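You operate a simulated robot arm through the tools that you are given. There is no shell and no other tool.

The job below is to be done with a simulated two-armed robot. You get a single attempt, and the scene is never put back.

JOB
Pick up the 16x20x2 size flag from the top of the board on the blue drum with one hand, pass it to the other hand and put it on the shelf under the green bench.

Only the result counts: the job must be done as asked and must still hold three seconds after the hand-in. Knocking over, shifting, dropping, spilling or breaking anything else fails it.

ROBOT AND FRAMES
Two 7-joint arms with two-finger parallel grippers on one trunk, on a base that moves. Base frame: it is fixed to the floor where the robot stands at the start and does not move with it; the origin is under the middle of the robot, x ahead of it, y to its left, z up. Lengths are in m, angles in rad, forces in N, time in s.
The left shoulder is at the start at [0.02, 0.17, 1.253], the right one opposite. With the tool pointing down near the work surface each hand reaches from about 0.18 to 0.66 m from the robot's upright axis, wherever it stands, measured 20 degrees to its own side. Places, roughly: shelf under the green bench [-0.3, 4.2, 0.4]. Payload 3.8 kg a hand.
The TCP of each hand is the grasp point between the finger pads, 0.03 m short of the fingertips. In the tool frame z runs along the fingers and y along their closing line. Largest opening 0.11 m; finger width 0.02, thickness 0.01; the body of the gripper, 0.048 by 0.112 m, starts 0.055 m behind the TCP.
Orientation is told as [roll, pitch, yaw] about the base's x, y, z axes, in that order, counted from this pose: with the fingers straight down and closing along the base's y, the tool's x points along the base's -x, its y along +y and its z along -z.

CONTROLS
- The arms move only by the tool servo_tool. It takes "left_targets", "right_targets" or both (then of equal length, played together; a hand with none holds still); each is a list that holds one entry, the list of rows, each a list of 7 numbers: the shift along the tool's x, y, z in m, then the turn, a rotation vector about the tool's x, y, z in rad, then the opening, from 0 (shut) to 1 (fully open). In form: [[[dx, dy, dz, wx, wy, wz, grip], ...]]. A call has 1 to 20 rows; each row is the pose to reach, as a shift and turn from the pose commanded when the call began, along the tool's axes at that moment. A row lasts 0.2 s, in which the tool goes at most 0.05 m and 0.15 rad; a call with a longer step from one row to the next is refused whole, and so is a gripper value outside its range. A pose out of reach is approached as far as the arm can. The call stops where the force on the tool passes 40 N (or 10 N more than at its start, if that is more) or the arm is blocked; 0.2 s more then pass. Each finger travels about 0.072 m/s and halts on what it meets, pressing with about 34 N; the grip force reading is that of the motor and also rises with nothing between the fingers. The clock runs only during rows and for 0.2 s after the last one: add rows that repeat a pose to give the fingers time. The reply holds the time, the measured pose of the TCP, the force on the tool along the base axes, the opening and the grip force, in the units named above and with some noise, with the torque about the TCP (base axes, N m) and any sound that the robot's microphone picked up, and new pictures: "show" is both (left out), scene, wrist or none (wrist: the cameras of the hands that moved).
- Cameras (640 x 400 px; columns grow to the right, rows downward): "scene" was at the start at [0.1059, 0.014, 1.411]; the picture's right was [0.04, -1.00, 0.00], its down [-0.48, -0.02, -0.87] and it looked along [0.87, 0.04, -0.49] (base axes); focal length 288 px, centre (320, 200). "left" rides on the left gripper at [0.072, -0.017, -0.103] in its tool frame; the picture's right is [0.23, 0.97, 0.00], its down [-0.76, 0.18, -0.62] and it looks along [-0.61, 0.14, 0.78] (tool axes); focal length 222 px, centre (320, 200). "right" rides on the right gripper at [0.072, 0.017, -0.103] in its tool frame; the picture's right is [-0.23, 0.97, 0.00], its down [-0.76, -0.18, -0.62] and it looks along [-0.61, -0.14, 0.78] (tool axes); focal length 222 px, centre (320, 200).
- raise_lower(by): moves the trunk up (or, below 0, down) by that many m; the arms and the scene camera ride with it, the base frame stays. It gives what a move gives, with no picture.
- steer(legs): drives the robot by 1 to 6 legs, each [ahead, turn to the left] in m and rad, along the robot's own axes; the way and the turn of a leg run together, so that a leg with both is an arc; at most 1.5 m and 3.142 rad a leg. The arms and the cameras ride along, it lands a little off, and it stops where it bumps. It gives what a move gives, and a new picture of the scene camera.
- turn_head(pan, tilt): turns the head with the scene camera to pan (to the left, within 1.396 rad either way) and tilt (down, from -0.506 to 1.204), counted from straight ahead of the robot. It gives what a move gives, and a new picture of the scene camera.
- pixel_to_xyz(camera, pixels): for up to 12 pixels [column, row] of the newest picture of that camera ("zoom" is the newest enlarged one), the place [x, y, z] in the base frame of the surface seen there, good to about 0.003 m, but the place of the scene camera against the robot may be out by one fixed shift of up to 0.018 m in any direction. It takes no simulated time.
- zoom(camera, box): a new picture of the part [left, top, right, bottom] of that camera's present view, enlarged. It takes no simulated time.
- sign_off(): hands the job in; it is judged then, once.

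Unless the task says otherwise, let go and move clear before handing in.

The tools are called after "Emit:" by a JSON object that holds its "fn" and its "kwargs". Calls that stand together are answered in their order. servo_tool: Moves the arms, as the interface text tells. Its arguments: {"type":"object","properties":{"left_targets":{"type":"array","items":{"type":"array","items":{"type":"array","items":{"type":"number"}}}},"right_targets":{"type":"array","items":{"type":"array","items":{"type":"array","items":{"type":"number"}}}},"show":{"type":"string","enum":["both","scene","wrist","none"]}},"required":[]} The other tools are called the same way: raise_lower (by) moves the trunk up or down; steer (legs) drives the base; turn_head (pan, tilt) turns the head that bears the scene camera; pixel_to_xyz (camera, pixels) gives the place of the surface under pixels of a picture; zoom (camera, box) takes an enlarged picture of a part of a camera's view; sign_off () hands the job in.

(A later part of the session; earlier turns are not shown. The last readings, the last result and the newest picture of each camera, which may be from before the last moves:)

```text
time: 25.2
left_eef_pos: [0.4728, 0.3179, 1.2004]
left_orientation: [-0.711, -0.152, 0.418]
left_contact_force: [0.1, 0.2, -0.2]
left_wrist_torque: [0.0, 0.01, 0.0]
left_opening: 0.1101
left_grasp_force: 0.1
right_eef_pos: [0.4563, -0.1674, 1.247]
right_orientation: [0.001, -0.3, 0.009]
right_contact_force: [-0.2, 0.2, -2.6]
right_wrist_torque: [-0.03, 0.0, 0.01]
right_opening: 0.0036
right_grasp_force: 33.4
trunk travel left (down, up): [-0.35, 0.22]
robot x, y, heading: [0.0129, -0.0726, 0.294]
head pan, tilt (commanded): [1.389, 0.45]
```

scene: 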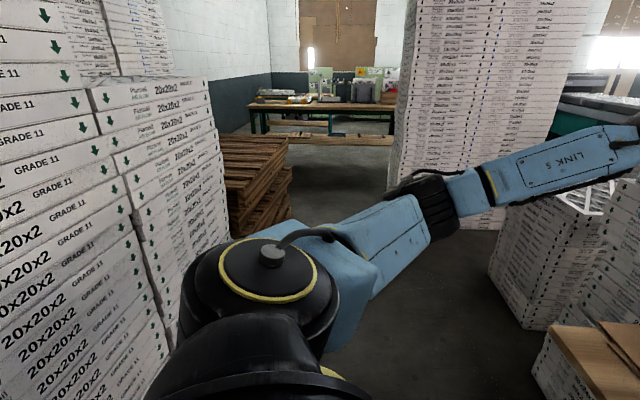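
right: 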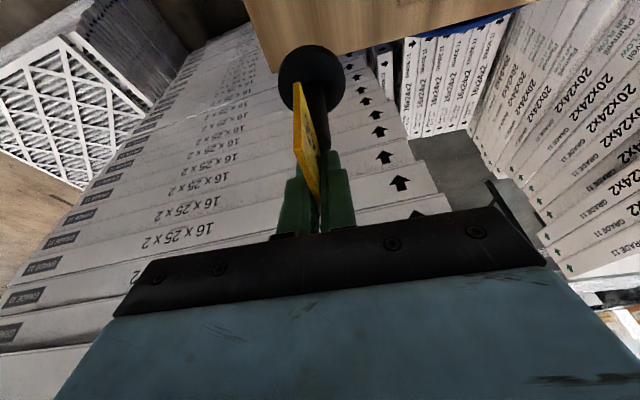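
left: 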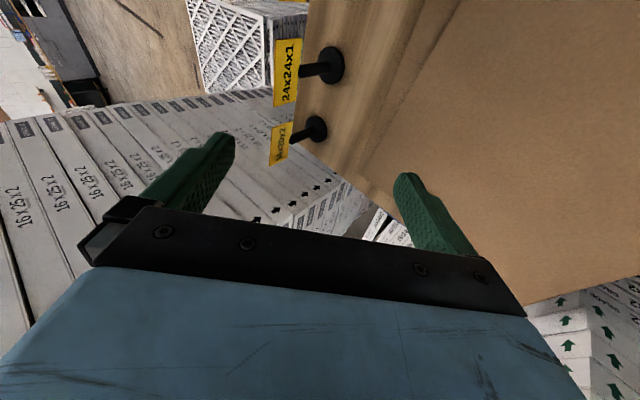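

The corridor to the bench opens at columns 290–400. I'll measure the walls of the corridor.

Emit:
{"fn": "pixel_to_xyz", "kwargs": {"camera": "scene", "pixels": [[228, 235], [210, 85], [100, 120], [160, 330], [90, 90], [288, 215], [285, 145], [390, 188], [405, 20], [490, 270], [30, 10], [175, 370]]}}

Emit:
{"fn": "turn_head", "kwargs": {"pan": 1.39, "tilt": -0.2}}

```text
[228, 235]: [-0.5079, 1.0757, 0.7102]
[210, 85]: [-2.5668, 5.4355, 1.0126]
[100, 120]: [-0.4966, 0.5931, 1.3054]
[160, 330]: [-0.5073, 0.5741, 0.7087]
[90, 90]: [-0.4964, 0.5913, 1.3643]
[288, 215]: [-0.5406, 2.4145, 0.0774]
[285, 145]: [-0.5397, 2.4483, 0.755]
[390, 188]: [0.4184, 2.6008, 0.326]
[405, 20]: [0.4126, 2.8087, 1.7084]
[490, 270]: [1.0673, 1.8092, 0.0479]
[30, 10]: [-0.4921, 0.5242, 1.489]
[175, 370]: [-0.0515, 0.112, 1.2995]
```

```text
time: 26.2
left_eef_pos: [0.4725, 0.3157, 1.2007]
left_orientation: [-0.713, -0.153, 0.419]
left_contact_force: [0.0, 0.3, -0.1]
left_wrist_torque: [-0.03, -0.04, -0.03]
left_opening: 0.1101
left_grasp_force: 0.1
right_eef_pos: [0.4563, -0.1665, 1.2463]
right_orientation: [-0.001, -0.3, 0.01]
right_contact_force: [-0.4, -0.8, -1.6]
right_wrist_torque: [-0.02, 0.02, 0.0]
right_opening: 0.0035
right_grasp_force: 33.7
trunk travel left (down, up): [-0.35, 0.22]
robot x, y, heading: [0.0095, -0.0687, 0.287]
head pan, tilt (commanded): [1.389, -0.201]
```

scene: 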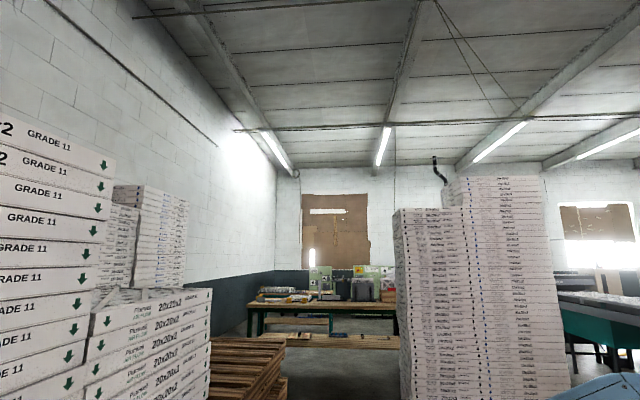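

The left wall of stacks is at x≈−0.50 up to y≈1.08, the pallets are at x<−0.54 up to y≈2.45, and the tall stack is at x>0.415 from y≈2.35. Before driving I need to know where my elbows are, so I'll look at the right arm.

Emit:
{"fn": "turn_head", "kwargs": {"pan": -0.7, "tilt": 0.4}}

```text
time: 28.2
left_eef_pos: [0.4711, 0.3161, 1.2009]
left_orientation: [-0.711, -0.153, 0.42]
left_contact_force: [0.6, -0.9, 0.4]
left_wrist_torque: [-0.03, -0.02, 0.04]
left_opening: 0.11
left_grasp_force: 0.1
right_eef_pos: [0.4566, -0.1679, 1.2458]
right_orientation: [0.0, -0.3, 0.01]
right_contact_force: [-0.4, 0.4, -2.7]
right_wrist_torque: [-0.01, 0.04, 0.0]
right_opening: 0.0037
right_grasp_force: 33.7
trunk travel left (down, up): [-0.35, 0.22]
robot x, y, heading: [0.0105, -0.0724, 0.288]
head pan, tilt (commanded): [-0.7, 0.4]
```

scene: 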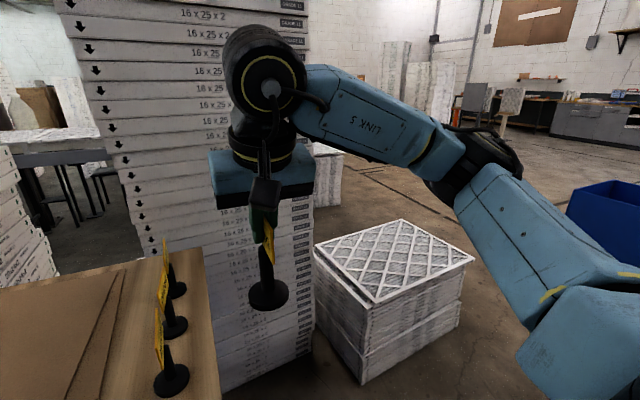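

Emit:
{"fn": "pixel_to_xyz", "kwargs": {"camera": "scene", "pixels": [[262, 85], [330, 105], [390, 135], [440, 155], [475, 165], [500, 160], [520, 230], [580, 290], [600, 350], [262, 150], [265, 190], [640, 280]]}}

```text
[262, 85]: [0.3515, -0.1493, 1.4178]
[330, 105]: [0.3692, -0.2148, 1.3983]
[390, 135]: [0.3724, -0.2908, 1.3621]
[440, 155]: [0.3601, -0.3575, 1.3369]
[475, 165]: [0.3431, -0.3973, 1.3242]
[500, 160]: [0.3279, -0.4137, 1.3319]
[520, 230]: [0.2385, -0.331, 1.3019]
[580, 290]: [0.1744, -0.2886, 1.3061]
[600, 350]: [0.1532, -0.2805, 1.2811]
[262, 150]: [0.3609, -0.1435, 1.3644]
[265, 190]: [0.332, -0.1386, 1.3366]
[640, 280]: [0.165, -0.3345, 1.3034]
```

My elbows ride about 0.43–0.48 m out at z≈1.3, so the corridor (about ±0.45 m) needs the arms stretched ahead or careful centring. I'll look to the right rear before turning.

Emit:
{"fn": "turn_head", "kwargs": {"pan": -1.39, "tilt": 0.7}}

Emit:
{"fn": "turn_head", "kwargs": {"pan": 1.39, "tilt": 0.9}}

```text
time: 29.2
left_eef_pos: [0.472, 0.3164, 1.2005]
left_orientation: [-0.713, -0.151, 0.418]
left_contact_force: [-1.0, -0.5, 0.3]
left_wrist_torque: [0.02, -0.01, 0.0]
left_opening: 0.1099
left_grasp_force: 0.0
right_eef_pos: [0.4557, -0.1676, 1.2462]
right_orientation: [0.0, -0.3, 0.007]
right_contact_force: [0.3, -0.4, -3.0]
right_wrist_torque: [-0.01, -0.01, -0.05]
right_opening: 0.0036
right_grasp_force: 33.8
trunk travel left (down, up): [-0.35, 0.22]
robot x, y, heading: [0.009, -0.0694, 0.286]
head pan, tilt (commanded): [-1.389, 0.7]
```

scene: 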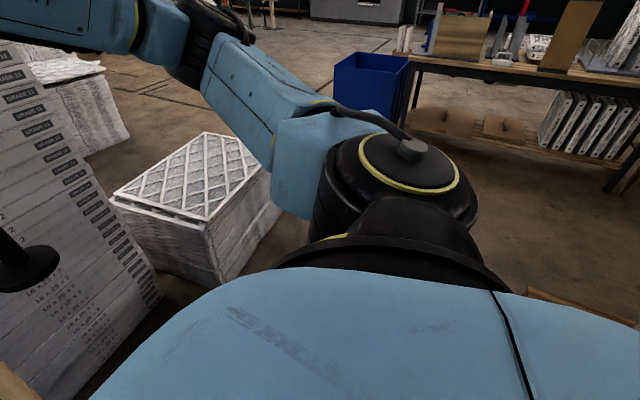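

```text
time: 31.7
left_eef_pos: [0.4725, 0.3155, 1.1999]
left_orientation: [-0.71, -0.152, 0.418]
left_contact_force: [0.7, 0.1, 0.5]
left_wrist_torque: [0.0, 0.02, 0.02]
left_opening: 0.11
left_grasp_force: 0.1
right_eef_pos: [0.4561, -0.1676, 1.2475]
right_orientation: [0.0, -0.299, 0.009]
right_contact_force: [0.3, -0.3, -1.6]
right_wrist_torque: [0.0, 0.01, 0.01]
right_opening: 0.0036
right_grasp_force: 33.7
trunk travel left (down, up): [-0.35, 0.22]
robot x, y, heading: [0.0093, -0.0735, 0.286]
head pan, tilt (commanded): [1.389, 0.901]
```

scene: 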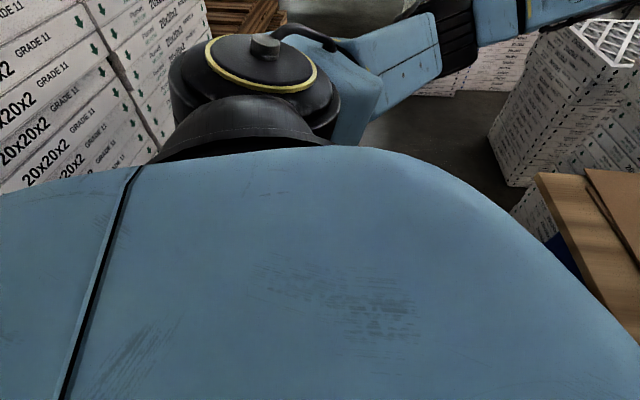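

In the right-hand view there was a brown edge at (525–640, 290–330) close behind me. I'll look there again and measure it before turning.

Emit:
{"fn": "pixel_to_xyz", "kwargs": {"camera": "scene", "pixels": [[5, 130], [60, 150], [125, 150], [5, 180], [100, 60], [430, 130]]}}

Emit:
{"fn": "turn_head", "kwargs": {"pan": -1.39, "tilt": 0.5}}

```text
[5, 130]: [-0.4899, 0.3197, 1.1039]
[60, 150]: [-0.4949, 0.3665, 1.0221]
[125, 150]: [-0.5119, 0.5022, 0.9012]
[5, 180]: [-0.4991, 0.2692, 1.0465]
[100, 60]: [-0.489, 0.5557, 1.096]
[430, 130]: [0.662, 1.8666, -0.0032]
```

```text
time: 34.1
left_eef_pos: [0.4707, 0.3166, 1.2007]
left_orientation: [-0.711, -0.151, 0.418]
left_contact_force: [-0.5, -0.5, -0.4]
left_wrist_torque: [0.02, 0.04, -0.02]
left_opening: 0.1097
left_grasp_force: 0.0
right_eef_pos: [0.4565, -0.1667, 1.2473]
right_orientation: [0.0, -0.3, 0.008]
right_contact_force: [-0.4, -0.6, -1.8]
right_wrist_torque: [-0.02, 0.02, 0.05]
right_opening: 0.0038
right_grasp_force: 34.2
trunk travel left (down, up): [-0.35, 0.22]
robot x, y, heading: [0.0098, -0.0704, 0.289]
head pan, tilt (commanded): [-1.389, 0.499]
```

scene: 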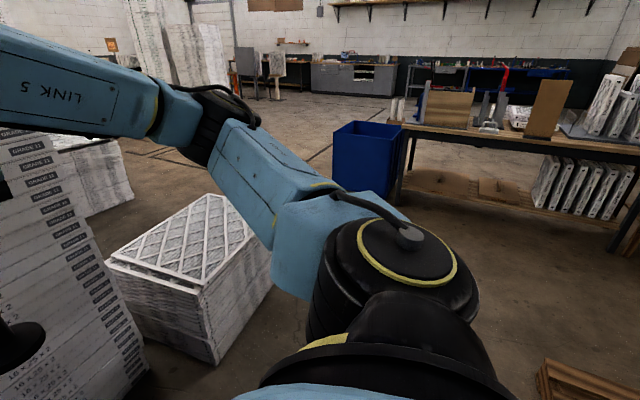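

Emit:
{"fn": "pixel_to_xyz", "kwargs": {"camera": "scene", "pixels": [[545, 365], [545, 390], [600, 375], [635, 385], [540, 399], [600, 395]]}}

```text
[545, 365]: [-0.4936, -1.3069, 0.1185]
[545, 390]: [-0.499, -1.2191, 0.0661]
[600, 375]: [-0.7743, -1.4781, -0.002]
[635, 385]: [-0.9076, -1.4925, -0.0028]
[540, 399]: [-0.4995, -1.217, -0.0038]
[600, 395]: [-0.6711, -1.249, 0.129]
```

The brown edge is a pallet far behind at (−0.5, −1.2), so there is room to turn. I'll turn left about 0.7 rad so that the handover happens away from the board.

Emit:
{"fn": "steer", "kwargs": {"legs": [[0.0, 0.7]]}}

Emit:
{"fn": "turn_head", "kwargs": {"pan": 0.0, "tilt": 0.55}}

```text
time: 36.5
left_eef_pos: [0.1031, 0.5247, 1.2005]
left_orientation: [-0.71, -0.15, 1.139]
left_contact_force: [-0.6, -0.9, 0.3]
left_wrist_torque: [0.04, 0.03, 0.02]
left_opening: 0.1098
left_grasp_force: 0.0
right_eef_pos: [0.4099, 0.1499, 1.2466]
right_orientation: [-0.001, -0.3, 0.728]
right_contact_force: [-0.3, -0.5, -1.7]
right_wrist_torque: [-0.01, 0.02, 0.01]
right_opening: 0.0036
right_grasp_force: 33.9
trunk travel left (down, up): [-0.35, 0.22]
robot x, y, heading: [0.0093, -0.0712, 1.008]
head pan, tilt (commanded): [-1.389, 0.499]
```

scene: 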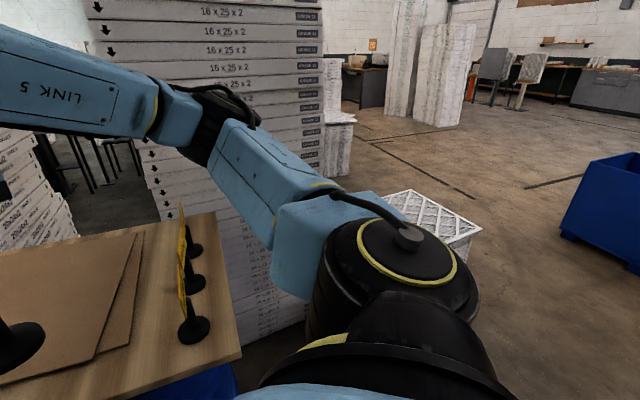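

```text
time: 38.0
left_eef_pos: [0.1035, 0.5241, 1.2004]
left_orientation: [-0.711, -0.153, 1.137]
left_contact_force: [-0.1, 0.9, -0.1]
left_wrist_torque: [-0.01, 0.02, 0.01]
left_opening: 0.1102
left_grasp_force: 0.0
right_eef_pos: [0.411, 0.1499, 1.2466]
right_orientation: [0.0, -0.3, 0.728]
right_contact_force: [0.1, -0.4, -2.0]
right_wrist_torque: [0.0, -0.02, 0.02]
right_opening: 0.0038
right_grasp_force: 34.1
trunk travel left (down, up): [-0.35, 0.22]
robot x, y, heading: [0.0121, -0.0683, 1.011]
head pan, tilt (commanded): [0.0, 0.55]
```

scene: 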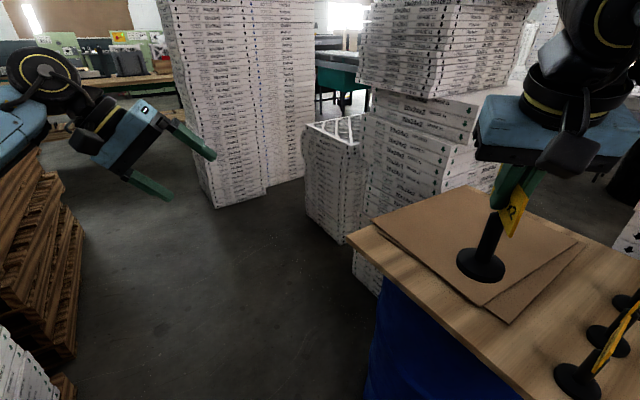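

The flag hangs at (485, 240), facing open floor now. I'll bring it in front of my chest, turning the right hand about the vertical so that the left hand can come at the post.

Emit:
{"fn": "servo_tool", "kwargs": {"right_targets": [[[0.0012, 0.0227, -0.0004, -0.0315, 0, -0.1017, 0], [0.0024, 0.0453, -0.0007, -0.0629, 0, -0.2035, 0], [0.0035, 0.068, -0.0011, -0.0944, 0, -0.3052, 0], [0.0047, 0.0907, -0.0014, -0.1259, 0, -0.407, 0], [0.0059, 0.1134, -0.0018, -0.1574, 0, -0.5087, 0], [0.0071, 0.136, -0.0022, -0.1888, 0, -0.6104, 0], [0.0083, 0.1587, -0.0025, -0.2203, 0, -0.7122, 0], [0.0094, 0.1814, -0.0029, -0.2518, 0, -0.8139, 0], [0.0106, 0.204, -0.0032, -0.2832, 0, -0.9157, 0], [0.0118, 0.2267, -0.0036, -0.3147, 0, -1.0174, 0], [0.0118, 0.2267, -0.0036, -0.3147, 0, -1.0174, 0]]], "show": "both"}}

```text
time: 40.4
left_eef_pos: [0.103, 0.524, 1.1991]
left_orientation: [-0.707, -0.152, 1.139]
left_contact_force: [0.1, 0.4, -0.3]
left_wrist_torque: [0.02, -0.03, 0.01]
left_opening: 0.1102
left_grasp_force: 0.1
right_eef_pos: [0.2501, 0.309, 1.2466]
right_orientation: [0.001, -0.299, 1.793]
right_contact_force: [0.7, -0.7, -3.6]
right_wrist_torque: [0.0, -0.03, -0.03]
right_opening: 0.0033
right_grasp_force: 34.1
trunk travel left (down, up): [-0.35, 0.22]
robot x, y, heading: [0.0132, -0.0692, 1.004]
head pan, tilt (commanded): [0.0, 0.55]
```

scene: 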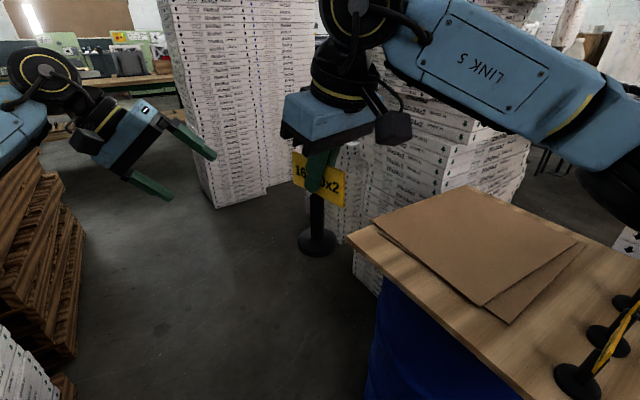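
right: 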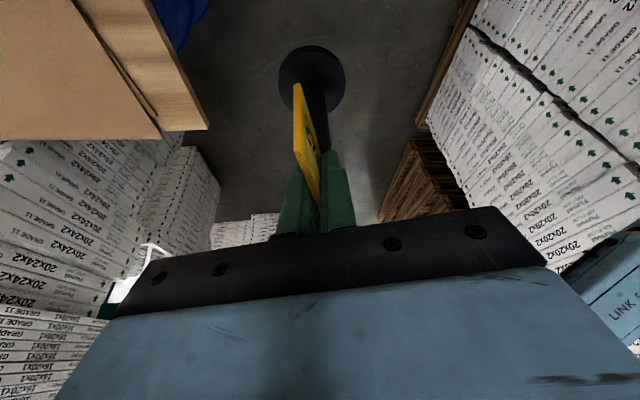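

The flag stands upright under the right hand at (317, 150–245), ready for the handover. I'll push it 0.1 m further ahead and bring the left hand part-way round, to keep the left elbow clear of the stack at x≈−0.49.

Emit:
{"fn": "servo_tool", "kwargs": {"right_targets": [[[-0.0169, -0.0177, 0.0052, 0, 0, 0, 0], [-0.0338, -0.0354, 0.0105, 0, 0, 0, 0], [-0.0506, -0.053, 0.0157, 0, 0, 0, 0], [-0.0675, -0.0707, 0.0209, 0, 0, 0, 0], [-0.0675, -0.0707, 0.0209, 0, 0, 0, 0], [-0.0675, -0.0707, 0.0209, 0, 0, 0, 0]]], "left_targets": [[[0.018, -0.01, -0.003, -0.0095, -0.0504, 0.1006, 1], [0.036, -0.02, -0.006, -0.0191, -0.1008, 0.2013, 1], [0.055, -0.03, -0.009, -0.0286, -0.1512, 0.3019, 1], [0.073, -0.04, -0.013, -0.0382, -0.2016, 0.4026, 1], [0.0908, -0.0489, -0.0164, -0.0477, -0.252, 0.5032, 1], [0.0908, -0.0489, -0.0164, -0.0477, -0.252, 0.5032, 1]]], "show": "both"}}

```text
time: 41.8
left_eef_pos: [0.0896, 0.4275, 1.2303]
left_orientation: [-0.547, -0.656, 0.858]
left_contact_force: [-0.3, 0.9, -0.9]
left_wrist_torque: [-0.03, 0.0, 0.0]
left_opening: 0.1099
left_grasp_force: 0.0
right_eef_pos: [0.3035, 0.3959, 1.2467]
right_orientation: [-0.001, -0.3, 1.791]
right_contact_force: [-0.5, 0.6, -1.8]
right_wrist_torque: [-0.01, -0.03, 0.01]
right_opening: 0.0037
right_grasp_force: 33.5
trunk travel left (down, up): [-0.35, 0.22]
robot x, y, heading: [0.0137, -0.0719, 1.008]
head pan, tilt (commanded): [0.0, 0.55]
```

scene: 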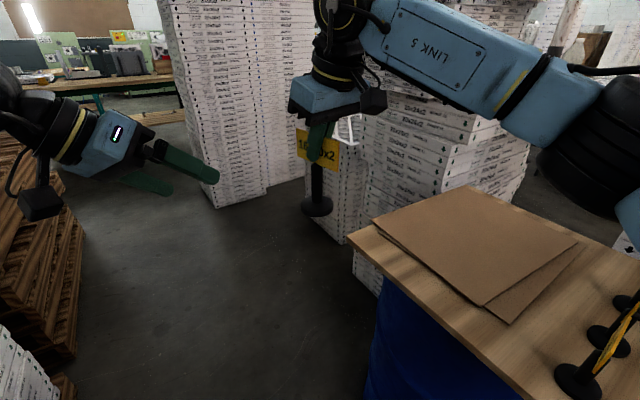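
right: 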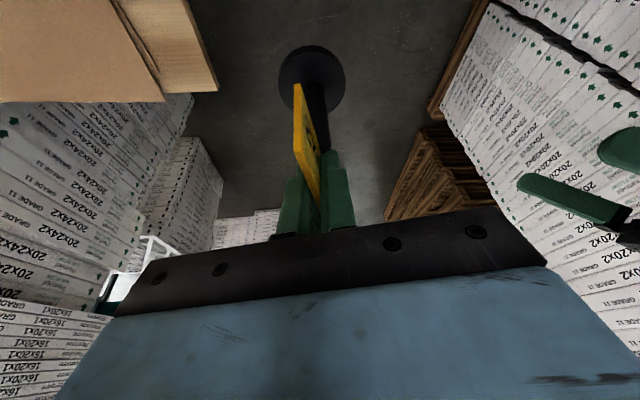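
left: 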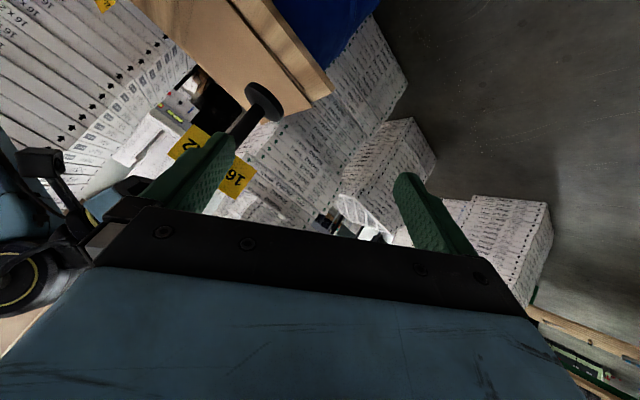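

The left camera shows the flag's foot at (262, 100) and plate at (180–250, 130–190). I'll finish turning the left hand and bring it 0.13 m short of the post, on the approach line square to the plate.

Emit:
{"fn": "servo_tool", "kwargs": {"left_targets": [[[-0.0045, -0.0159, 0.0109, -0.008, -0.042, 0.0839, 1], [-0.009, -0.0318, 0.0218, -0.0159, -0.084, 0.1677, 1], [-0.0135, -0.0478, 0.0328, -0.0239, -0.126, 0.2516, 1], [-0.0179, -0.0637, 0.0437, -0.0318, -0.168, 0.3355, 1], [-0.0224, -0.0796, 0.0546, -0.0398, -0.21, 0.4193, 1], [-0.0269, -0.0955, 0.0655, -0.0477, -0.252, 0.5032, 1], [-0.0269, -0.0955, 0.0655, -0.0477, -0.252, 0.5032, 1]]], "show": "both"}}

```text
time: 43.4
left_eef_pos: [0.1906, 0.3701, 1.2412]
left_orientation: [-0.001, -1.052, 0.22]
left_contact_force: [-0.3, -0.5, 0.3]
left_wrist_torque: [0.0, 0.0, 0.0]
left_opening: 0.1101
left_grasp_force: 0.1
right_eef_pos: [0.3019, 0.3949, 1.2473]
right_orientation: [0.001, -0.3, 1.793]
right_contact_force: [0.4, 0.7, -1.6]
right_wrist_torque: [-0.02, -0.02, 0.01]
right_opening: 0.0038
right_grasp_force: 34.4
trunk travel left (down, up): [-0.35, 0.22]
robot x, y, heading: [0.0114, -0.0677, 1.007]
head pan, tilt (commanded): [0.0, 0.55]
```

scene: 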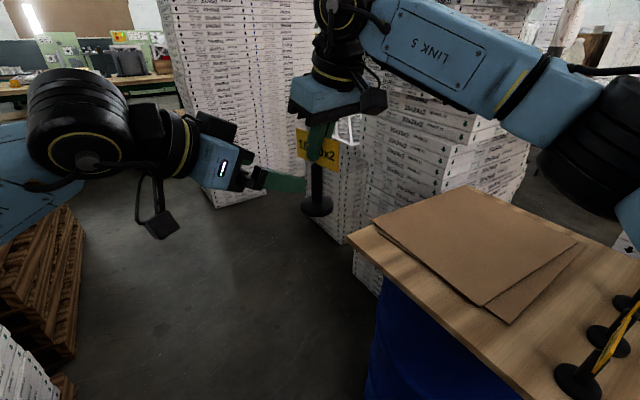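
left: 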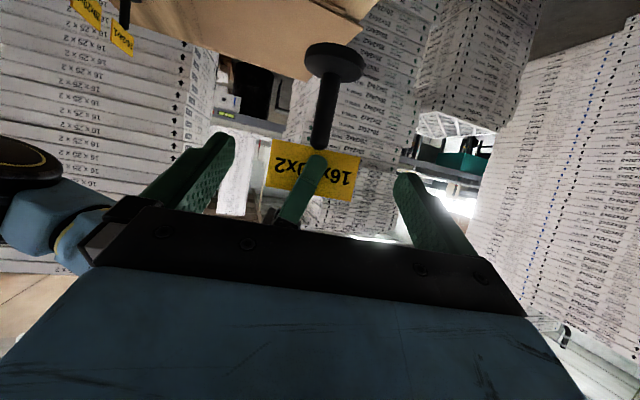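

The post is centred between the left fingers at (322, 110) in the left picture. I'll measure the post, foot and plate, and my own camera housing at (160, 225) in the scene picture.

Emit:
{"fn": "pixel_to_xyz", "kwargs": {"camera": "left", "pixels": [[323, 110], [315, 110], [332, 110], [320, 145], [326, 80], [335, 75], [310, 62], [360, 62], [275, 150], [358, 165], [275, 185]]}}

Emit:
{"fn": "pixel_to_xyz", "kwargs": {"camera": "scene", "pixels": [[160, 225], [150, 225], [170, 215], [163, 238], [155, 180], [317, 190], [317, 205], [222, 168], [248, 178], [60, 110]]}}

```text
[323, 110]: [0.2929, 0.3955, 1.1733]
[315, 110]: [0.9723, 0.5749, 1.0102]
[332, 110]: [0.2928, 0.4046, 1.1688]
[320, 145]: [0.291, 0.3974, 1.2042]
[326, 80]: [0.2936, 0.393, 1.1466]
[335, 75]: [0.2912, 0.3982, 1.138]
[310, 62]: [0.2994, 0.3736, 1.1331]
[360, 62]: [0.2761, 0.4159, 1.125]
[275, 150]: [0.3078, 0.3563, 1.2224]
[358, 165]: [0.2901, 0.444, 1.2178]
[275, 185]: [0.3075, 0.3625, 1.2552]
```

```text
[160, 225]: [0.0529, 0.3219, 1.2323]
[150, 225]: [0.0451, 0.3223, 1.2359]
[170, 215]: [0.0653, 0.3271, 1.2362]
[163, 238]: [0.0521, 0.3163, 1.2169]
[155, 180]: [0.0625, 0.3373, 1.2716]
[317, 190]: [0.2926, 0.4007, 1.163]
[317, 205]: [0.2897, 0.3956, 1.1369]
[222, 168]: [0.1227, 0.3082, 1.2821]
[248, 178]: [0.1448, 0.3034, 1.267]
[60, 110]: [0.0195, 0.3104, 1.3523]
```

The post's centre is at about (0.301, 0.398) with the grip height z≈1.176 free between foot and plate. I'll advance the left hand 0.131 m along its axis, open, until it straddles the post.

Emit:
{"fn": "servo_tool", "kwargs": {"left_targets": [[[0, 0.0015, 0.03, 0, 0, 0, 1], [0, 0.003, 0.06, 0, 0, 0, 1], [0, 0.003, 0.085, 0, 0, 0, 1], [0, 0.003, 0.11, 0, 0, 0, 0.9], [0.0002, 0.0031, 0.131, 0, 0, 0, 0.8], [0.0002, 0.0031, 0.131, 0, 0, 0, 0.7]]], "show": "both"}}

```text
time: 44.8
left_eef_pos: [0.3041, 0.3958, 1.1785]
left_orientation: [-0.002, -1.054, 0.223]
left_contact_force: [0.7, 0.2, -0.2]
left_wrist_torque: [0.02, 0.0, -0.01]
left_opening: 0.0769
left_grasp_force: 0.0
right_eef_pos: [0.3026, 0.3953, 1.2476]
right_orientation: [0.0, -0.3, 1.793]
right_contact_force: [-0.8, 0.6, -1.8]
right_wrist_torque: [0.02, -0.02, 0.04]
right_opening: 0.0037
right_grasp_force: 34.2
trunk travel left (down, up): [-0.35, 0.22]
robot x, y, heading: [0.0112, -0.0678, 1.011]
head pan, tilt (commanded): [0.0, 0.55]
```

scene: 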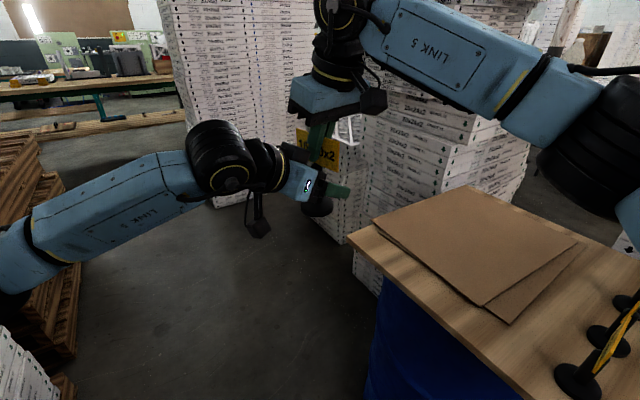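
left: 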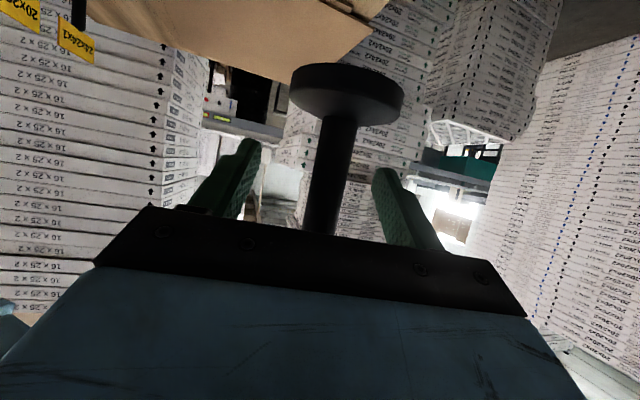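

The post stands between the left fingers at (333, 170). I'll check its centring before closing.

Emit:
{"fn": "pixel_to_xyz", "kwargs": {"camera": "left", "pixels": [[335, 150], [325, 150], [347, 150], [328, 190], [340, 130], [314, 190], [345, 185]]}}

```text
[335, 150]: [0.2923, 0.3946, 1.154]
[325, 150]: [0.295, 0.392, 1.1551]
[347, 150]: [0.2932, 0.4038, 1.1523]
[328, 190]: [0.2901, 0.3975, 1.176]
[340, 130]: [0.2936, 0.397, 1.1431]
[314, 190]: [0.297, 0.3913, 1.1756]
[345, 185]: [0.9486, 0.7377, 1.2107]
```

The post's centre is about 2–3 mm to the +y side of the fingers' middle. I'll shift 2 mm and close the left fingers on the post.

Emit:
{"fn": "servo_tool", "kwargs": {"left_targets": [[[0, 0.002, 0, 0, 0, 0, 0.6], [0, 0.002, 0, 0, 0, 0, 0.4], [0, 0.002, 0, 0, 0, 0, 0.25], [0, 0.002, 0, 0, 0, 0, 0.1], [0, 0.002, 0, 0, 0, 0, 0.0], [0, 0.002, 0, 0, 0, 0, 0.0], [0, 0.002, 0, 0, 0, 0, 0.0], [0, 0.002, 0, 0, 0, 0, 0.0]]], "show": "both"}}

```text
time: 46.6
left_eef_pos: [0.3016, 0.3983, 1.1767]
left_orientation: [-0.003, -1.051, 0.226]
left_contact_force: [0.7, 13.3, -0.1]
left_wrist_torque: [-0.34, 0.07, -0.01]
left_opening: 0.0192
left_grasp_force: 34.5
right_eef_pos: [0.3021, 0.394, 1.2464]
right_orientation: [0.0, -0.299, 1.794]
right_contact_force: [-0.2, -12.7, -0.5]
right_wrist_torque: [-0.58, -0.02, 0.02]
right_opening: 0.0038
right_grasp_force: 33.6
trunk travel left (down, up): [-0.35, 0.22]
robot x, y, heading: [0.0099, -0.0734, 1.004]
head pan, tilt (commanded): [0.0, 0.55]
```

scene: 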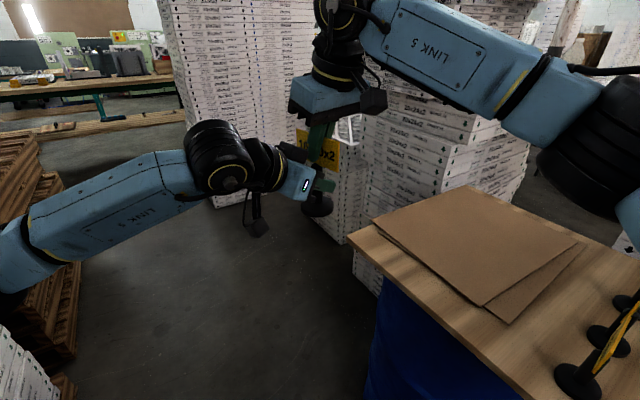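
left: 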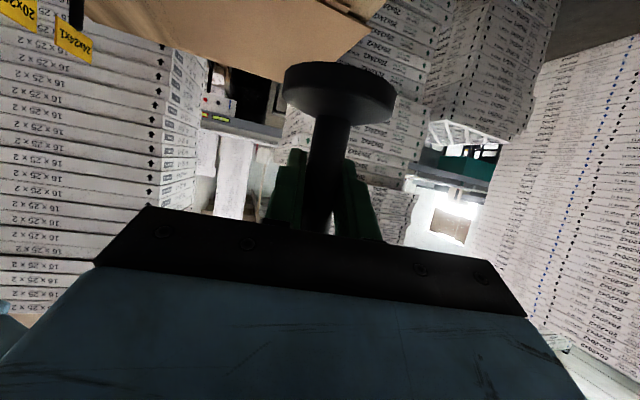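

The left hand holds the post (opening 0.019 m, 34.5 N), with about 13 N of strain between the hands along y. I'll ease the left hand 2 mm toward +y before letting go with the right.

Emit:
{"fn": "servo_tool", "kwargs": {"left_targets": [[[0, 0.001, 0, 0, 0, 0, 0], [0, 0.002, 0, 0, 0, 0, 0], [0, 0.002, 0, 0, 0, 0, 0]]], "show": "none"}}

```text
time: 47.4
left_eef_pos: [0.3003, 0.3983, 1.1773]
left_orientation: [-0.004, -1.053, 0.222]
left_contact_force: [7.0, 5.2, 1.0]
left_wrist_torque: [-0.02, 0.48, 0.04]
left_opening: 0.0192
left_grasp_force: 33.4
right_eef_pos: [0.3014, 0.395, 1.2477]
right_orientation: [0.002, -0.3, 1.795]
right_contact_force: [-7.4, -6.2, -2.0]
right_wrist_torque: [-0.35, 0.02, -0.02]
right_opening: 0.0036
right_grasp_force: 34.1
trunk travel left (down, up): [-0.35, 0.22]
robot x, y, heading: [0.0121, -0.0697, 1.01]
head pan, tilt (commanded): [0.0, 0.55]
```

The strain is down to about 8 N. I'll open the right fingers only to 0.25 (27 mm), to stay clear of the left gripper body, and hold still.

Emit:
{"fn": "servo_tool", "kwargs": {"right_targets": [[[0, 0, 0, 0, 0, 0, 0.1], [0, 0, 0, 0, 0, 0, 0.2], [0, 0, 0, 0, 0, 0, 0.25], [0, 0, 0, 0, 0, 0, 0.25], [0, 0, 0, 0, 0, 0, 0.25]]], "show": "both"}}

```text
time: 48.6
left_eef_pos: [0.2996, 0.4008, 1.1772]
left_orientation: [-0.004, -1.053, 0.224]
left_contact_force: [0.3, -0.4, -0.2]
left_wrist_torque: [0.03, -0.01, 0.01]
left_opening: 0.0191
left_grasp_force: 33.5
right_eef_pos: [0.3015, 0.3948, 1.2475]
right_orientation: [0.0, -0.3, 1.793]
right_contact_force: [0.2, 0.1, 0.0]
right_wrist_torque: [0.0, -0.01, 0.01]
right_opening: 0.0276
right_grasp_force: 0.1
trunk travel left (down, up): [-0.35, 0.22]
robot x, y, heading: [0.0157, -0.0708, 1.01]
head pan, tilt (commanded): [0.0, 0.55]
```

scene: 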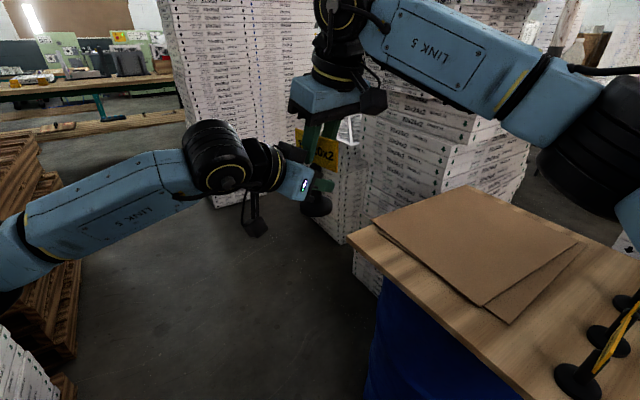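
right: 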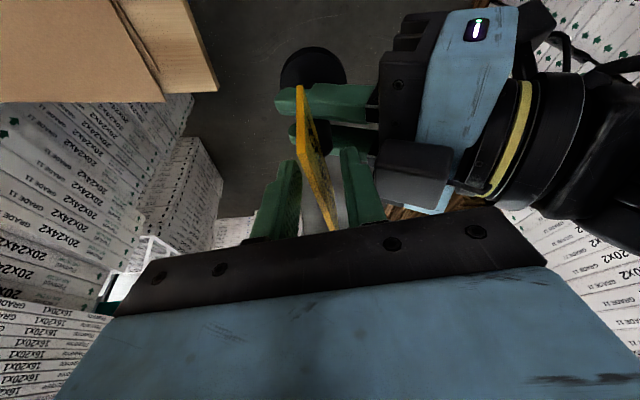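

The right fingers are open and unloaded, and the left hand holds the flag. I'll withdraw the right hand up along its own axis, then toward the right side.

Emit:
{"fn": "servo_tool", "kwargs": {"right_targets": [[[0, 0, -0.02, 0, 0, 0, 0.25], [0, 0, -0.045, 0, 0, 0, 0.25], [0, 0, -0.075, 0, 0, 0, 0.25], [0, 0, -0.11, 0, 0, 0, 0.25], [0, 0, -0.11, 0, 0, 0, 0.25]]], "show": "both"}}

```text
time: 49.8
left_eef_pos: [0.3004, 0.4017, 1.1764]
left_orientation: [-0.002, -1.052, 0.225]
left_contact_force: [-0.2, -0.4, -0.4]
left_wrist_torque: [-0.01, 0.01, -0.02]
left_opening: 0.0191
left_grasp_force: 33.6
right_eef_pos: [0.3097, 0.3656, 1.3522]
right_orientation: [0.001, -0.299, 1.792]
right_contact_force: [0.4, 0.1, 0.2]
right_wrist_torque: [0.0, -0.02, 0.0]
right_opening: 0.0276
right_grasp_force: 0.1
trunk travel left (down, up): [-0.35, 0.22]
robot x, y, heading: [0.0122, -0.0687, 1.006]
head pan, tilt (commanded): [0.0, 0.55]
```

scene: 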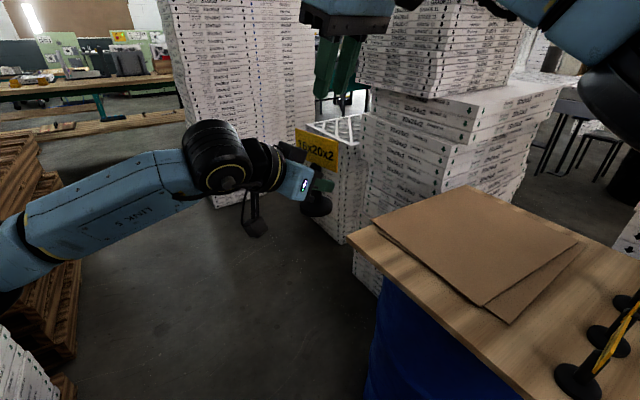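
right: 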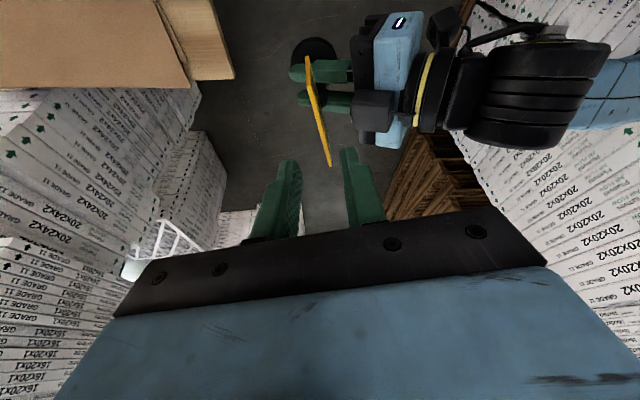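

The left hand alone holds the flag and its plate reads 16x20x2 at (317, 150). I'll move the empty right hand to the right front, with the arm stretched so that its elbow comes in.

Emit:
{"fn": "servo_tool", "kwargs": {"right_targets": [[[0.0134, -0.0169, -0.005, 0.0196, 0.0474, 0.1297, 0.25], [0.0269, -0.0338, -0.002, 0.0392, 0.0948, 0.2594, 0.25], [0.0403, -0.0507, 0.004, 0.0588, 0.1422, 0.389, 0.25], [0.0537, -0.0675, 0.012, 0.0784, 0.1896, 0.5187, 0.25], [0.0672, -0.0844, 0.02, 0.098, 0.237, 0.6484, 0.25], [0.0806, -0.1013, 0.0274, 0.1176, 0.2844, 0.7781, 0.25], [0.0806, -0.1013, 0.0274, 0.1176, 0.2844, 0.7781, 0.25]]], "show": "scene"}}

```text
time: 51.4
left_eef_pos: [0.2995, 0.4001, 1.1768]
left_orientation: [-0.002, -1.052, 0.224]
left_contact_force: [0.3, 0.0, 0.3]
left_wrist_torque: [0.0, 0.01, -0.04]
left_opening: 0.0196
left_grasp_force: 33.7
right_eef_pos: [0.4233, 0.3173, 1.3]
right_orientation: [-0.002, 0.002, 1.007]
right_contact_force: [0.0, 0.2, 0.9]
right_wrist_torque: [-0.03, 0.0, 0.0]
right_opening: 0.0275
right_grasp_force: 0.1
trunk travel left (down, up): [-0.35, 0.22]
robot x, y, heading: [0.0127, -0.0695, 1.004]
head pan, tilt (commanded): [0.0, 0.55]
```

scene: 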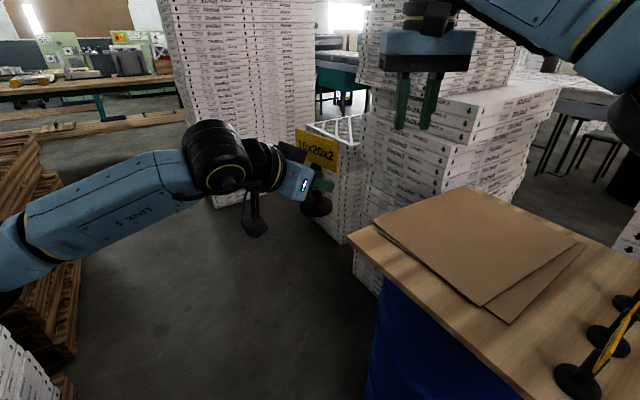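

The right hand is clear. Next I'll stretch the left hand ahead, turning it about the vertical so the flag stays upright.

Emit:
{"fn": "servo_tool", "kwargs": {"left_targets": [[[-0.0056, 0.0282, 0.0098, -0.1134, 0, -0.0649, 0], [-0.0112, 0.0564, 0.0195, -0.2268, 0, -0.1299, 0], [-0.0168, 0.0846, 0.0293, -0.3403, 0, -0.1948, 0], [-0.0223, 0.1128, 0.0391, -0.4537, 0, -0.2597, 0], [-0.0279, 0.141, 0.0488, -0.5671, 0, -0.3247, 0], [-0.0335, 0.1692, 0.0586, -0.6805, 0, -0.3896, 0], [-0.0335, 0.1692, 0.0586, -0.6805, 0, -0.3896, 0]]], "show": "both"}}

```text
time: 53.0
left_eef_pos: [0.3281, 0.5856, 1.1796]
left_orientation: [-0.004, -1.049, 1.013]
left_contact_force: [-1.1, 0.1, 0.1]
left_wrist_torque: [-0.02, -0.01, -0.05]
left_opening: 0.0193
left_grasp_force: 34.2
right_eef_pos: [0.4222, 0.3197, 1.3]
right_orientation: [0.0, -0.001, 1.008]
right_contact_force: [-0.2, 0.3, -0.2]
right_wrist_torque: [0.03, -0.01, 0.01]
right_opening: 0.0272
right_grasp_force: 0.0
trunk travel left (down, up): [-0.35, 0.22]
robot x, y, heading: [0.0083, -0.0651, 1.006]
head pan, tilt (commanded): [0.0, 0.55]
```

scene: 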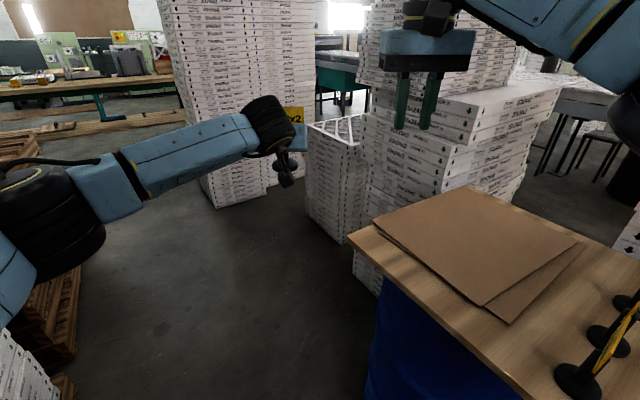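
left: 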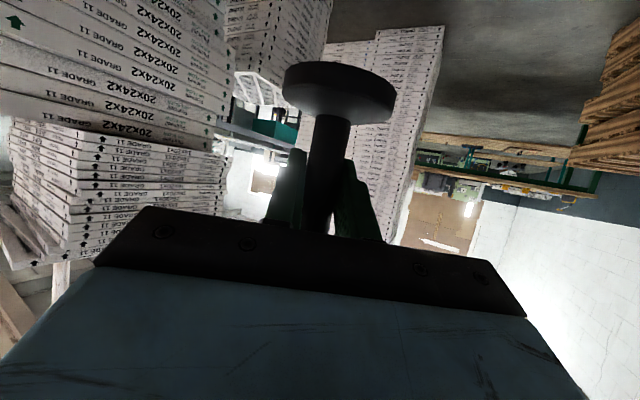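

Both arms are stretched ahead. I'll measure the left elbow at (50, 220) to get my width.

Emit:
{"fn": "pixel_to_xyz", "kwargs": {"camera": "scene", "pixels": [[10, 230], [40, 175], [60, 220], [100, 230], [5, 290], [635, 90], [610, 30], [270, 110], [285, 170]]}}

```text
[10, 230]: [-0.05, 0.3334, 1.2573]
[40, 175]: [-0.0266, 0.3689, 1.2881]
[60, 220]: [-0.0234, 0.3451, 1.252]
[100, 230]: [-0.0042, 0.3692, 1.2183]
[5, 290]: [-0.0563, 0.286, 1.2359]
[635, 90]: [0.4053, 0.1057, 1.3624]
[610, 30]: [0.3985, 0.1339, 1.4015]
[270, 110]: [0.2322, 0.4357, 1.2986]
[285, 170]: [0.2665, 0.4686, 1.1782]
```

The arms' outer width is about ±0.39 m, so at x≈0 I keep about 0.1 m to the stacks. I'll turn to face +y and look along the corridor.

Emit:
{"fn": "steer", "kwargs": {"legs": [[0.0, 0.565]]}}

```text
time: 55.0
left_eef_pos: [-0.0745, 0.6523, 1.1783]
left_orientation: [-0.005, -1.05, 1.579]
left_contact_force: [0.2, -0.6, 0.2]
left_wrist_torque: [-0.03, 0.04, 0.04]
left_opening: 0.0192
left_grasp_force: 33.7
right_eef_pos: [0.1482, 0.48, 1.3005]
right_orientation: [0.0, -0.001, 1.579]
right_contact_force: [0.8, -0.9, 0.7]
right_wrist_torque: [0.0, 0.0, 0.01]
right_opening: 0.0275
right_grasp_force: 0.1
trunk travel left (down, up): [-0.35, 0.22]
robot x, y, heading: [0.0118, -0.0696, 1.58]
head pan, tilt (commanded): [0.0, 0.55]
```

scene: 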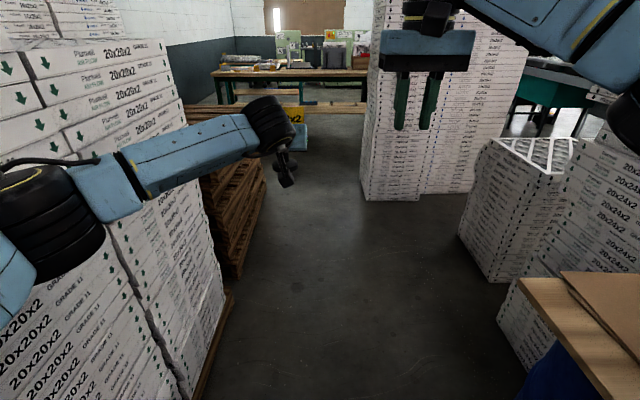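

I face the corridor: stacks at the left up to column 220, pallet to (265, 240), tall stack at columns 360–470. I'll measure the tightest points.

Emit:
{"fn": "pixel_to_xyz", "kwargs": {"camera": "scene", "pixels": [[165, 45], [222, 290], [110, 100], [45, 90], [262, 190], [215, 180], [362, 195], [378, 30], [362, 190], [200, 395], [232, 300], [460, 235]]}}

```text
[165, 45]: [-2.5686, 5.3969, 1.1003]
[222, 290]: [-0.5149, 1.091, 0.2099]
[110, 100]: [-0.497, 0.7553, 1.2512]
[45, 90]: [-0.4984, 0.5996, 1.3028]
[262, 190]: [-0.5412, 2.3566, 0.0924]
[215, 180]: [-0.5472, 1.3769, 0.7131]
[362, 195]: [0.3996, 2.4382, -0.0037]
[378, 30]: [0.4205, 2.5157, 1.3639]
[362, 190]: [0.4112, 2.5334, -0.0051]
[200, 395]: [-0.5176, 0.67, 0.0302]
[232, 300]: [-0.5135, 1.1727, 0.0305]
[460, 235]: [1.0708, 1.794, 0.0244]
```

There is about 0.1 m free on the left at arm height, and more on the right. I'll drive 1.0 m straight ahead.

Emit:
{"fn": "steer", "kwargs": {"legs": [[1.0, 0.0]]}}

```text
time: 60.0
left_eef_pos: [-0.1098, 1.6276, 1.1789]
left_orientation: [-0.002, -1.05, 1.605]
left_contact_force: [0.4, -0.4, -1.7]
left_wrist_torque: [0.02, 0.02, -0.01]
left_opening: 0.0188
left_grasp_force: 33.9
right_eef_pos: [0.1164, 1.4601, 1.2998]
right_orientation: [0.001, -0.001, 1.605]
right_contact_force: [0.4, 0.3, 0.9]
right_wrist_torque: [-0.02, -0.01, -0.04]
right_opening: 0.0275
right_grasp_force: 0.2
trunk travel left (down, up): [-0.35, 0.22]
robot x, y, heading: [-0.0072, 0.9104, 1.603]
head pan, tilt (commanded): [0.0, 0.55]
```

scene: 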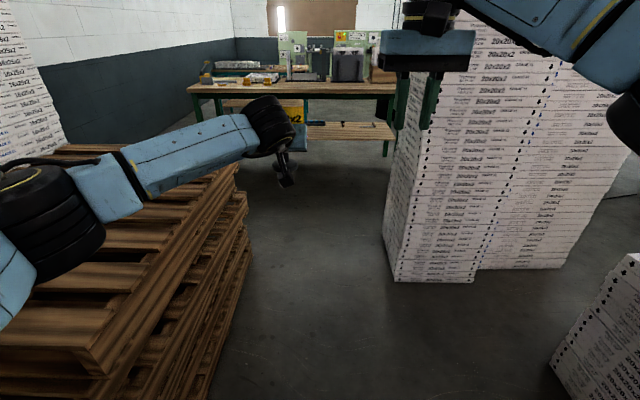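

I'm at (−0.007, 0.91), heading 1.603, with the pallets low at left and the tall stack at right from column 385. I'll bear slightly left and drive 1.2 m more.

Emit:
{"fn": "steer", "kwargs": {"legs": [[0.2, 0.06], [1.0, 0.0]]}}

```text
time: 66.5
left_eef_pos: [-0.2286, 2.8269, 1.1786]
left_orientation: [-0.003, -1.052, 1.641]
left_contact_force: [0.0, -0.5, -1.5]
left_wrist_torque: [0.0, 0.01, 0.0]
left_opening: 0.0191
left_grasp_force: 33.7
right_eef_pos: [0.0039, 2.6688, 1.2998]
right_orientation: [0.0, -0.001, 1.644]
right_contact_force: [-0.3, 0.5, 0.0]
right_wrist_torque: [-0.03, -0.04, -0.01]
right_opening: 0.0276
right_grasp_force: 0.1
trunk travel left (down, up): [-0.35, 0.22]
robot x, y, heading: [-0.0946, 2.1098, 1.64]
head pan, tilt (commanded): [0.0, 0.55]
```

scene: 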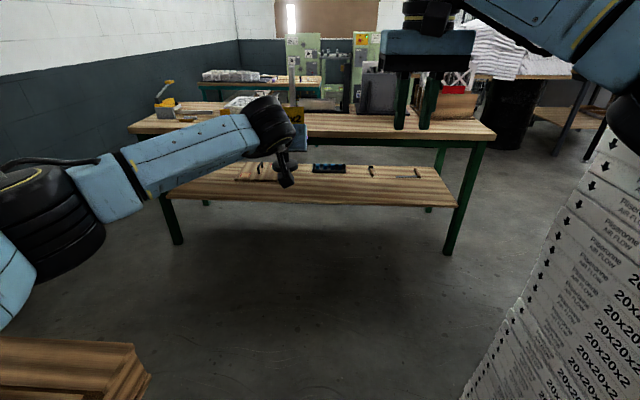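

The green bench is in full view: top edge at rows 115–140, shelf at rows 165–205 with items near (260, 170), (330, 168), (370, 172), (418, 172). I'll zoom and measure it.

Emit:
{"fn": "zoom", "kwargs": {"camera": "scene", "box": [130, 100, 500, 260]}}

Emit:
{"fn": "pixel_to_xyz", "kwargs": {"camera": "scene", "pixels": [[130, 128], [490, 135], [350, 128], [380, 202], [450, 203], [220, 196], [330, 190], [447, 250], [183, 240], [420, 185], [350, 150], [450, 148]]}}

```text
1.73 times, centred on (315, 180) of scene
```

zoom: 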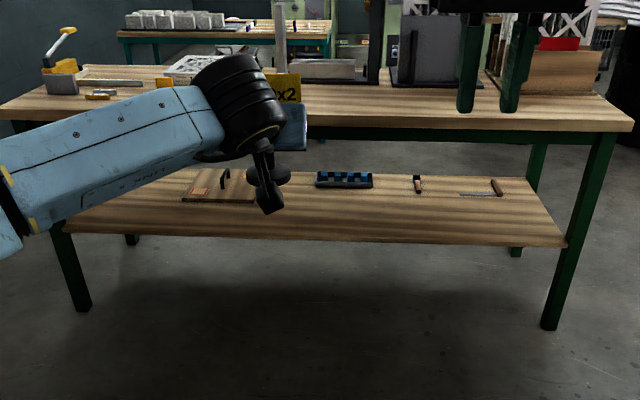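

```text
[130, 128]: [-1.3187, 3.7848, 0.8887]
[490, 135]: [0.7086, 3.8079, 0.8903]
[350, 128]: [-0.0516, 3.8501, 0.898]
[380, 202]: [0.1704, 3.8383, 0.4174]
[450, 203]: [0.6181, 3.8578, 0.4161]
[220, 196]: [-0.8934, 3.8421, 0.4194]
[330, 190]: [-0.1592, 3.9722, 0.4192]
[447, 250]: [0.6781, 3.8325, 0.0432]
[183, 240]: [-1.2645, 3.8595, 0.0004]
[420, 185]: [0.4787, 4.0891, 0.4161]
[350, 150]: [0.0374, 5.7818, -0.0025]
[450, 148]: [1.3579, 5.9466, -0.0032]
```

Emit:
{"fn": "pixel_to_xyz", "kwargs": {"camera": "zoom", "pixels": [[185, 198], [250, 200], [255, 180], [318, 185], [370, 185], [345, 172], [345, 188], [418, 175], [418, 192], [440, 172], [420, 135], [420, 125]]}}

Emit:
{"fn": "pixel_to_xyz", "kwargs": {"camera": "zoom", "pixels": [[350, 215], [350, 230], [350, 240], [300, 200], [300, 175], [400, 110], [400, 117], [400, 128], [400, 140], [390, 200], [460, 193], [500, 190]]}}

```text
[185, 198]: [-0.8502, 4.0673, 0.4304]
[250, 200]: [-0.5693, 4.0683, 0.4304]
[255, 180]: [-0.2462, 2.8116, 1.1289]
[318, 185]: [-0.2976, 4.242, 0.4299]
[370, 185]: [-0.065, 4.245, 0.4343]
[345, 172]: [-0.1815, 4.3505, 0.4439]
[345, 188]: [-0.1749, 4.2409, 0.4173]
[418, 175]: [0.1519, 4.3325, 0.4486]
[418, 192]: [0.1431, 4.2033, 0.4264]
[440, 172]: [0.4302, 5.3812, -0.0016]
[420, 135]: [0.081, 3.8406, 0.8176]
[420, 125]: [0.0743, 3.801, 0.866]
```

```text
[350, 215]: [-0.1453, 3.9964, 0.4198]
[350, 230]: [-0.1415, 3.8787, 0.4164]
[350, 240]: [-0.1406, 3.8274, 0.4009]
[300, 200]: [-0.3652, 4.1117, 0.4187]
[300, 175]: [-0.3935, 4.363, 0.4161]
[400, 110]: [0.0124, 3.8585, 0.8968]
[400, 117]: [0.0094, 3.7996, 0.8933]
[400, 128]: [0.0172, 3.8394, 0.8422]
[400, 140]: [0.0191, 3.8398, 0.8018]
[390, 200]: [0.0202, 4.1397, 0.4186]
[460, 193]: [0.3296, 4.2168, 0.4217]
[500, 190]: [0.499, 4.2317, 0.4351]
```

The bench top front is at y≈3.79 with its apron down to z≈0.80; the shelf top is z≈0.418 from y≈3.835, and the shelf items all lie at y≥4.07. A free spot is around x≈−0.2, y≈3.98. I'll drive 0.64 m nearer, straightening to heading 1.57.

Emit:
{"fn": "steer", "kwargs": {"legs": [[0.3, -0.07], [0.34, 0.0]]}}

```text
time: 70.3
left_eef_pos: [-0.1892, 3.4733, 1.1788]
left_orientation: [-0.004, -1.051, 1.574]
left_contact_force: [0.4, 0.9, -1.0]
left_wrist_torque: [0.03, -0.05, -0.01]
left_opening: 0.019
left_grasp_force: 34.5
right_eef_pos: [0.0316, 3.2979, 1.2994]
right_orientation: [-0.001, 0.0, 1.576]
right_contact_force: [0.2, 0.3, -0.2]
right_wrist_torque: [-0.03, 0.0, 0.0]
right_opening: 0.0275
right_grasp_force: 0.1
trunk travel left (down, up): [-0.35, 0.22]
robot x, y, heading: [-0.1064, 2.7493, 1.573]
head pan, tilt (commanded): [0.0, 0.55]
```

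scene: 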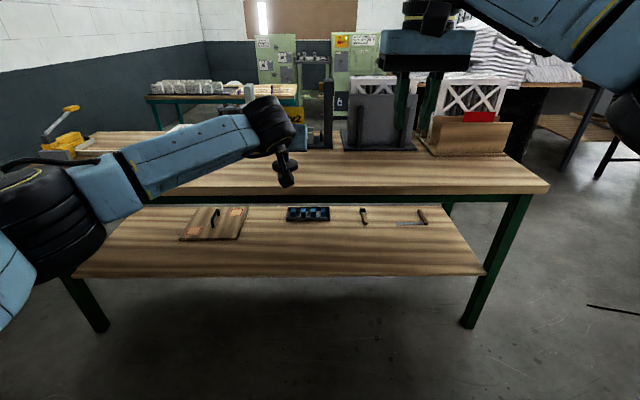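

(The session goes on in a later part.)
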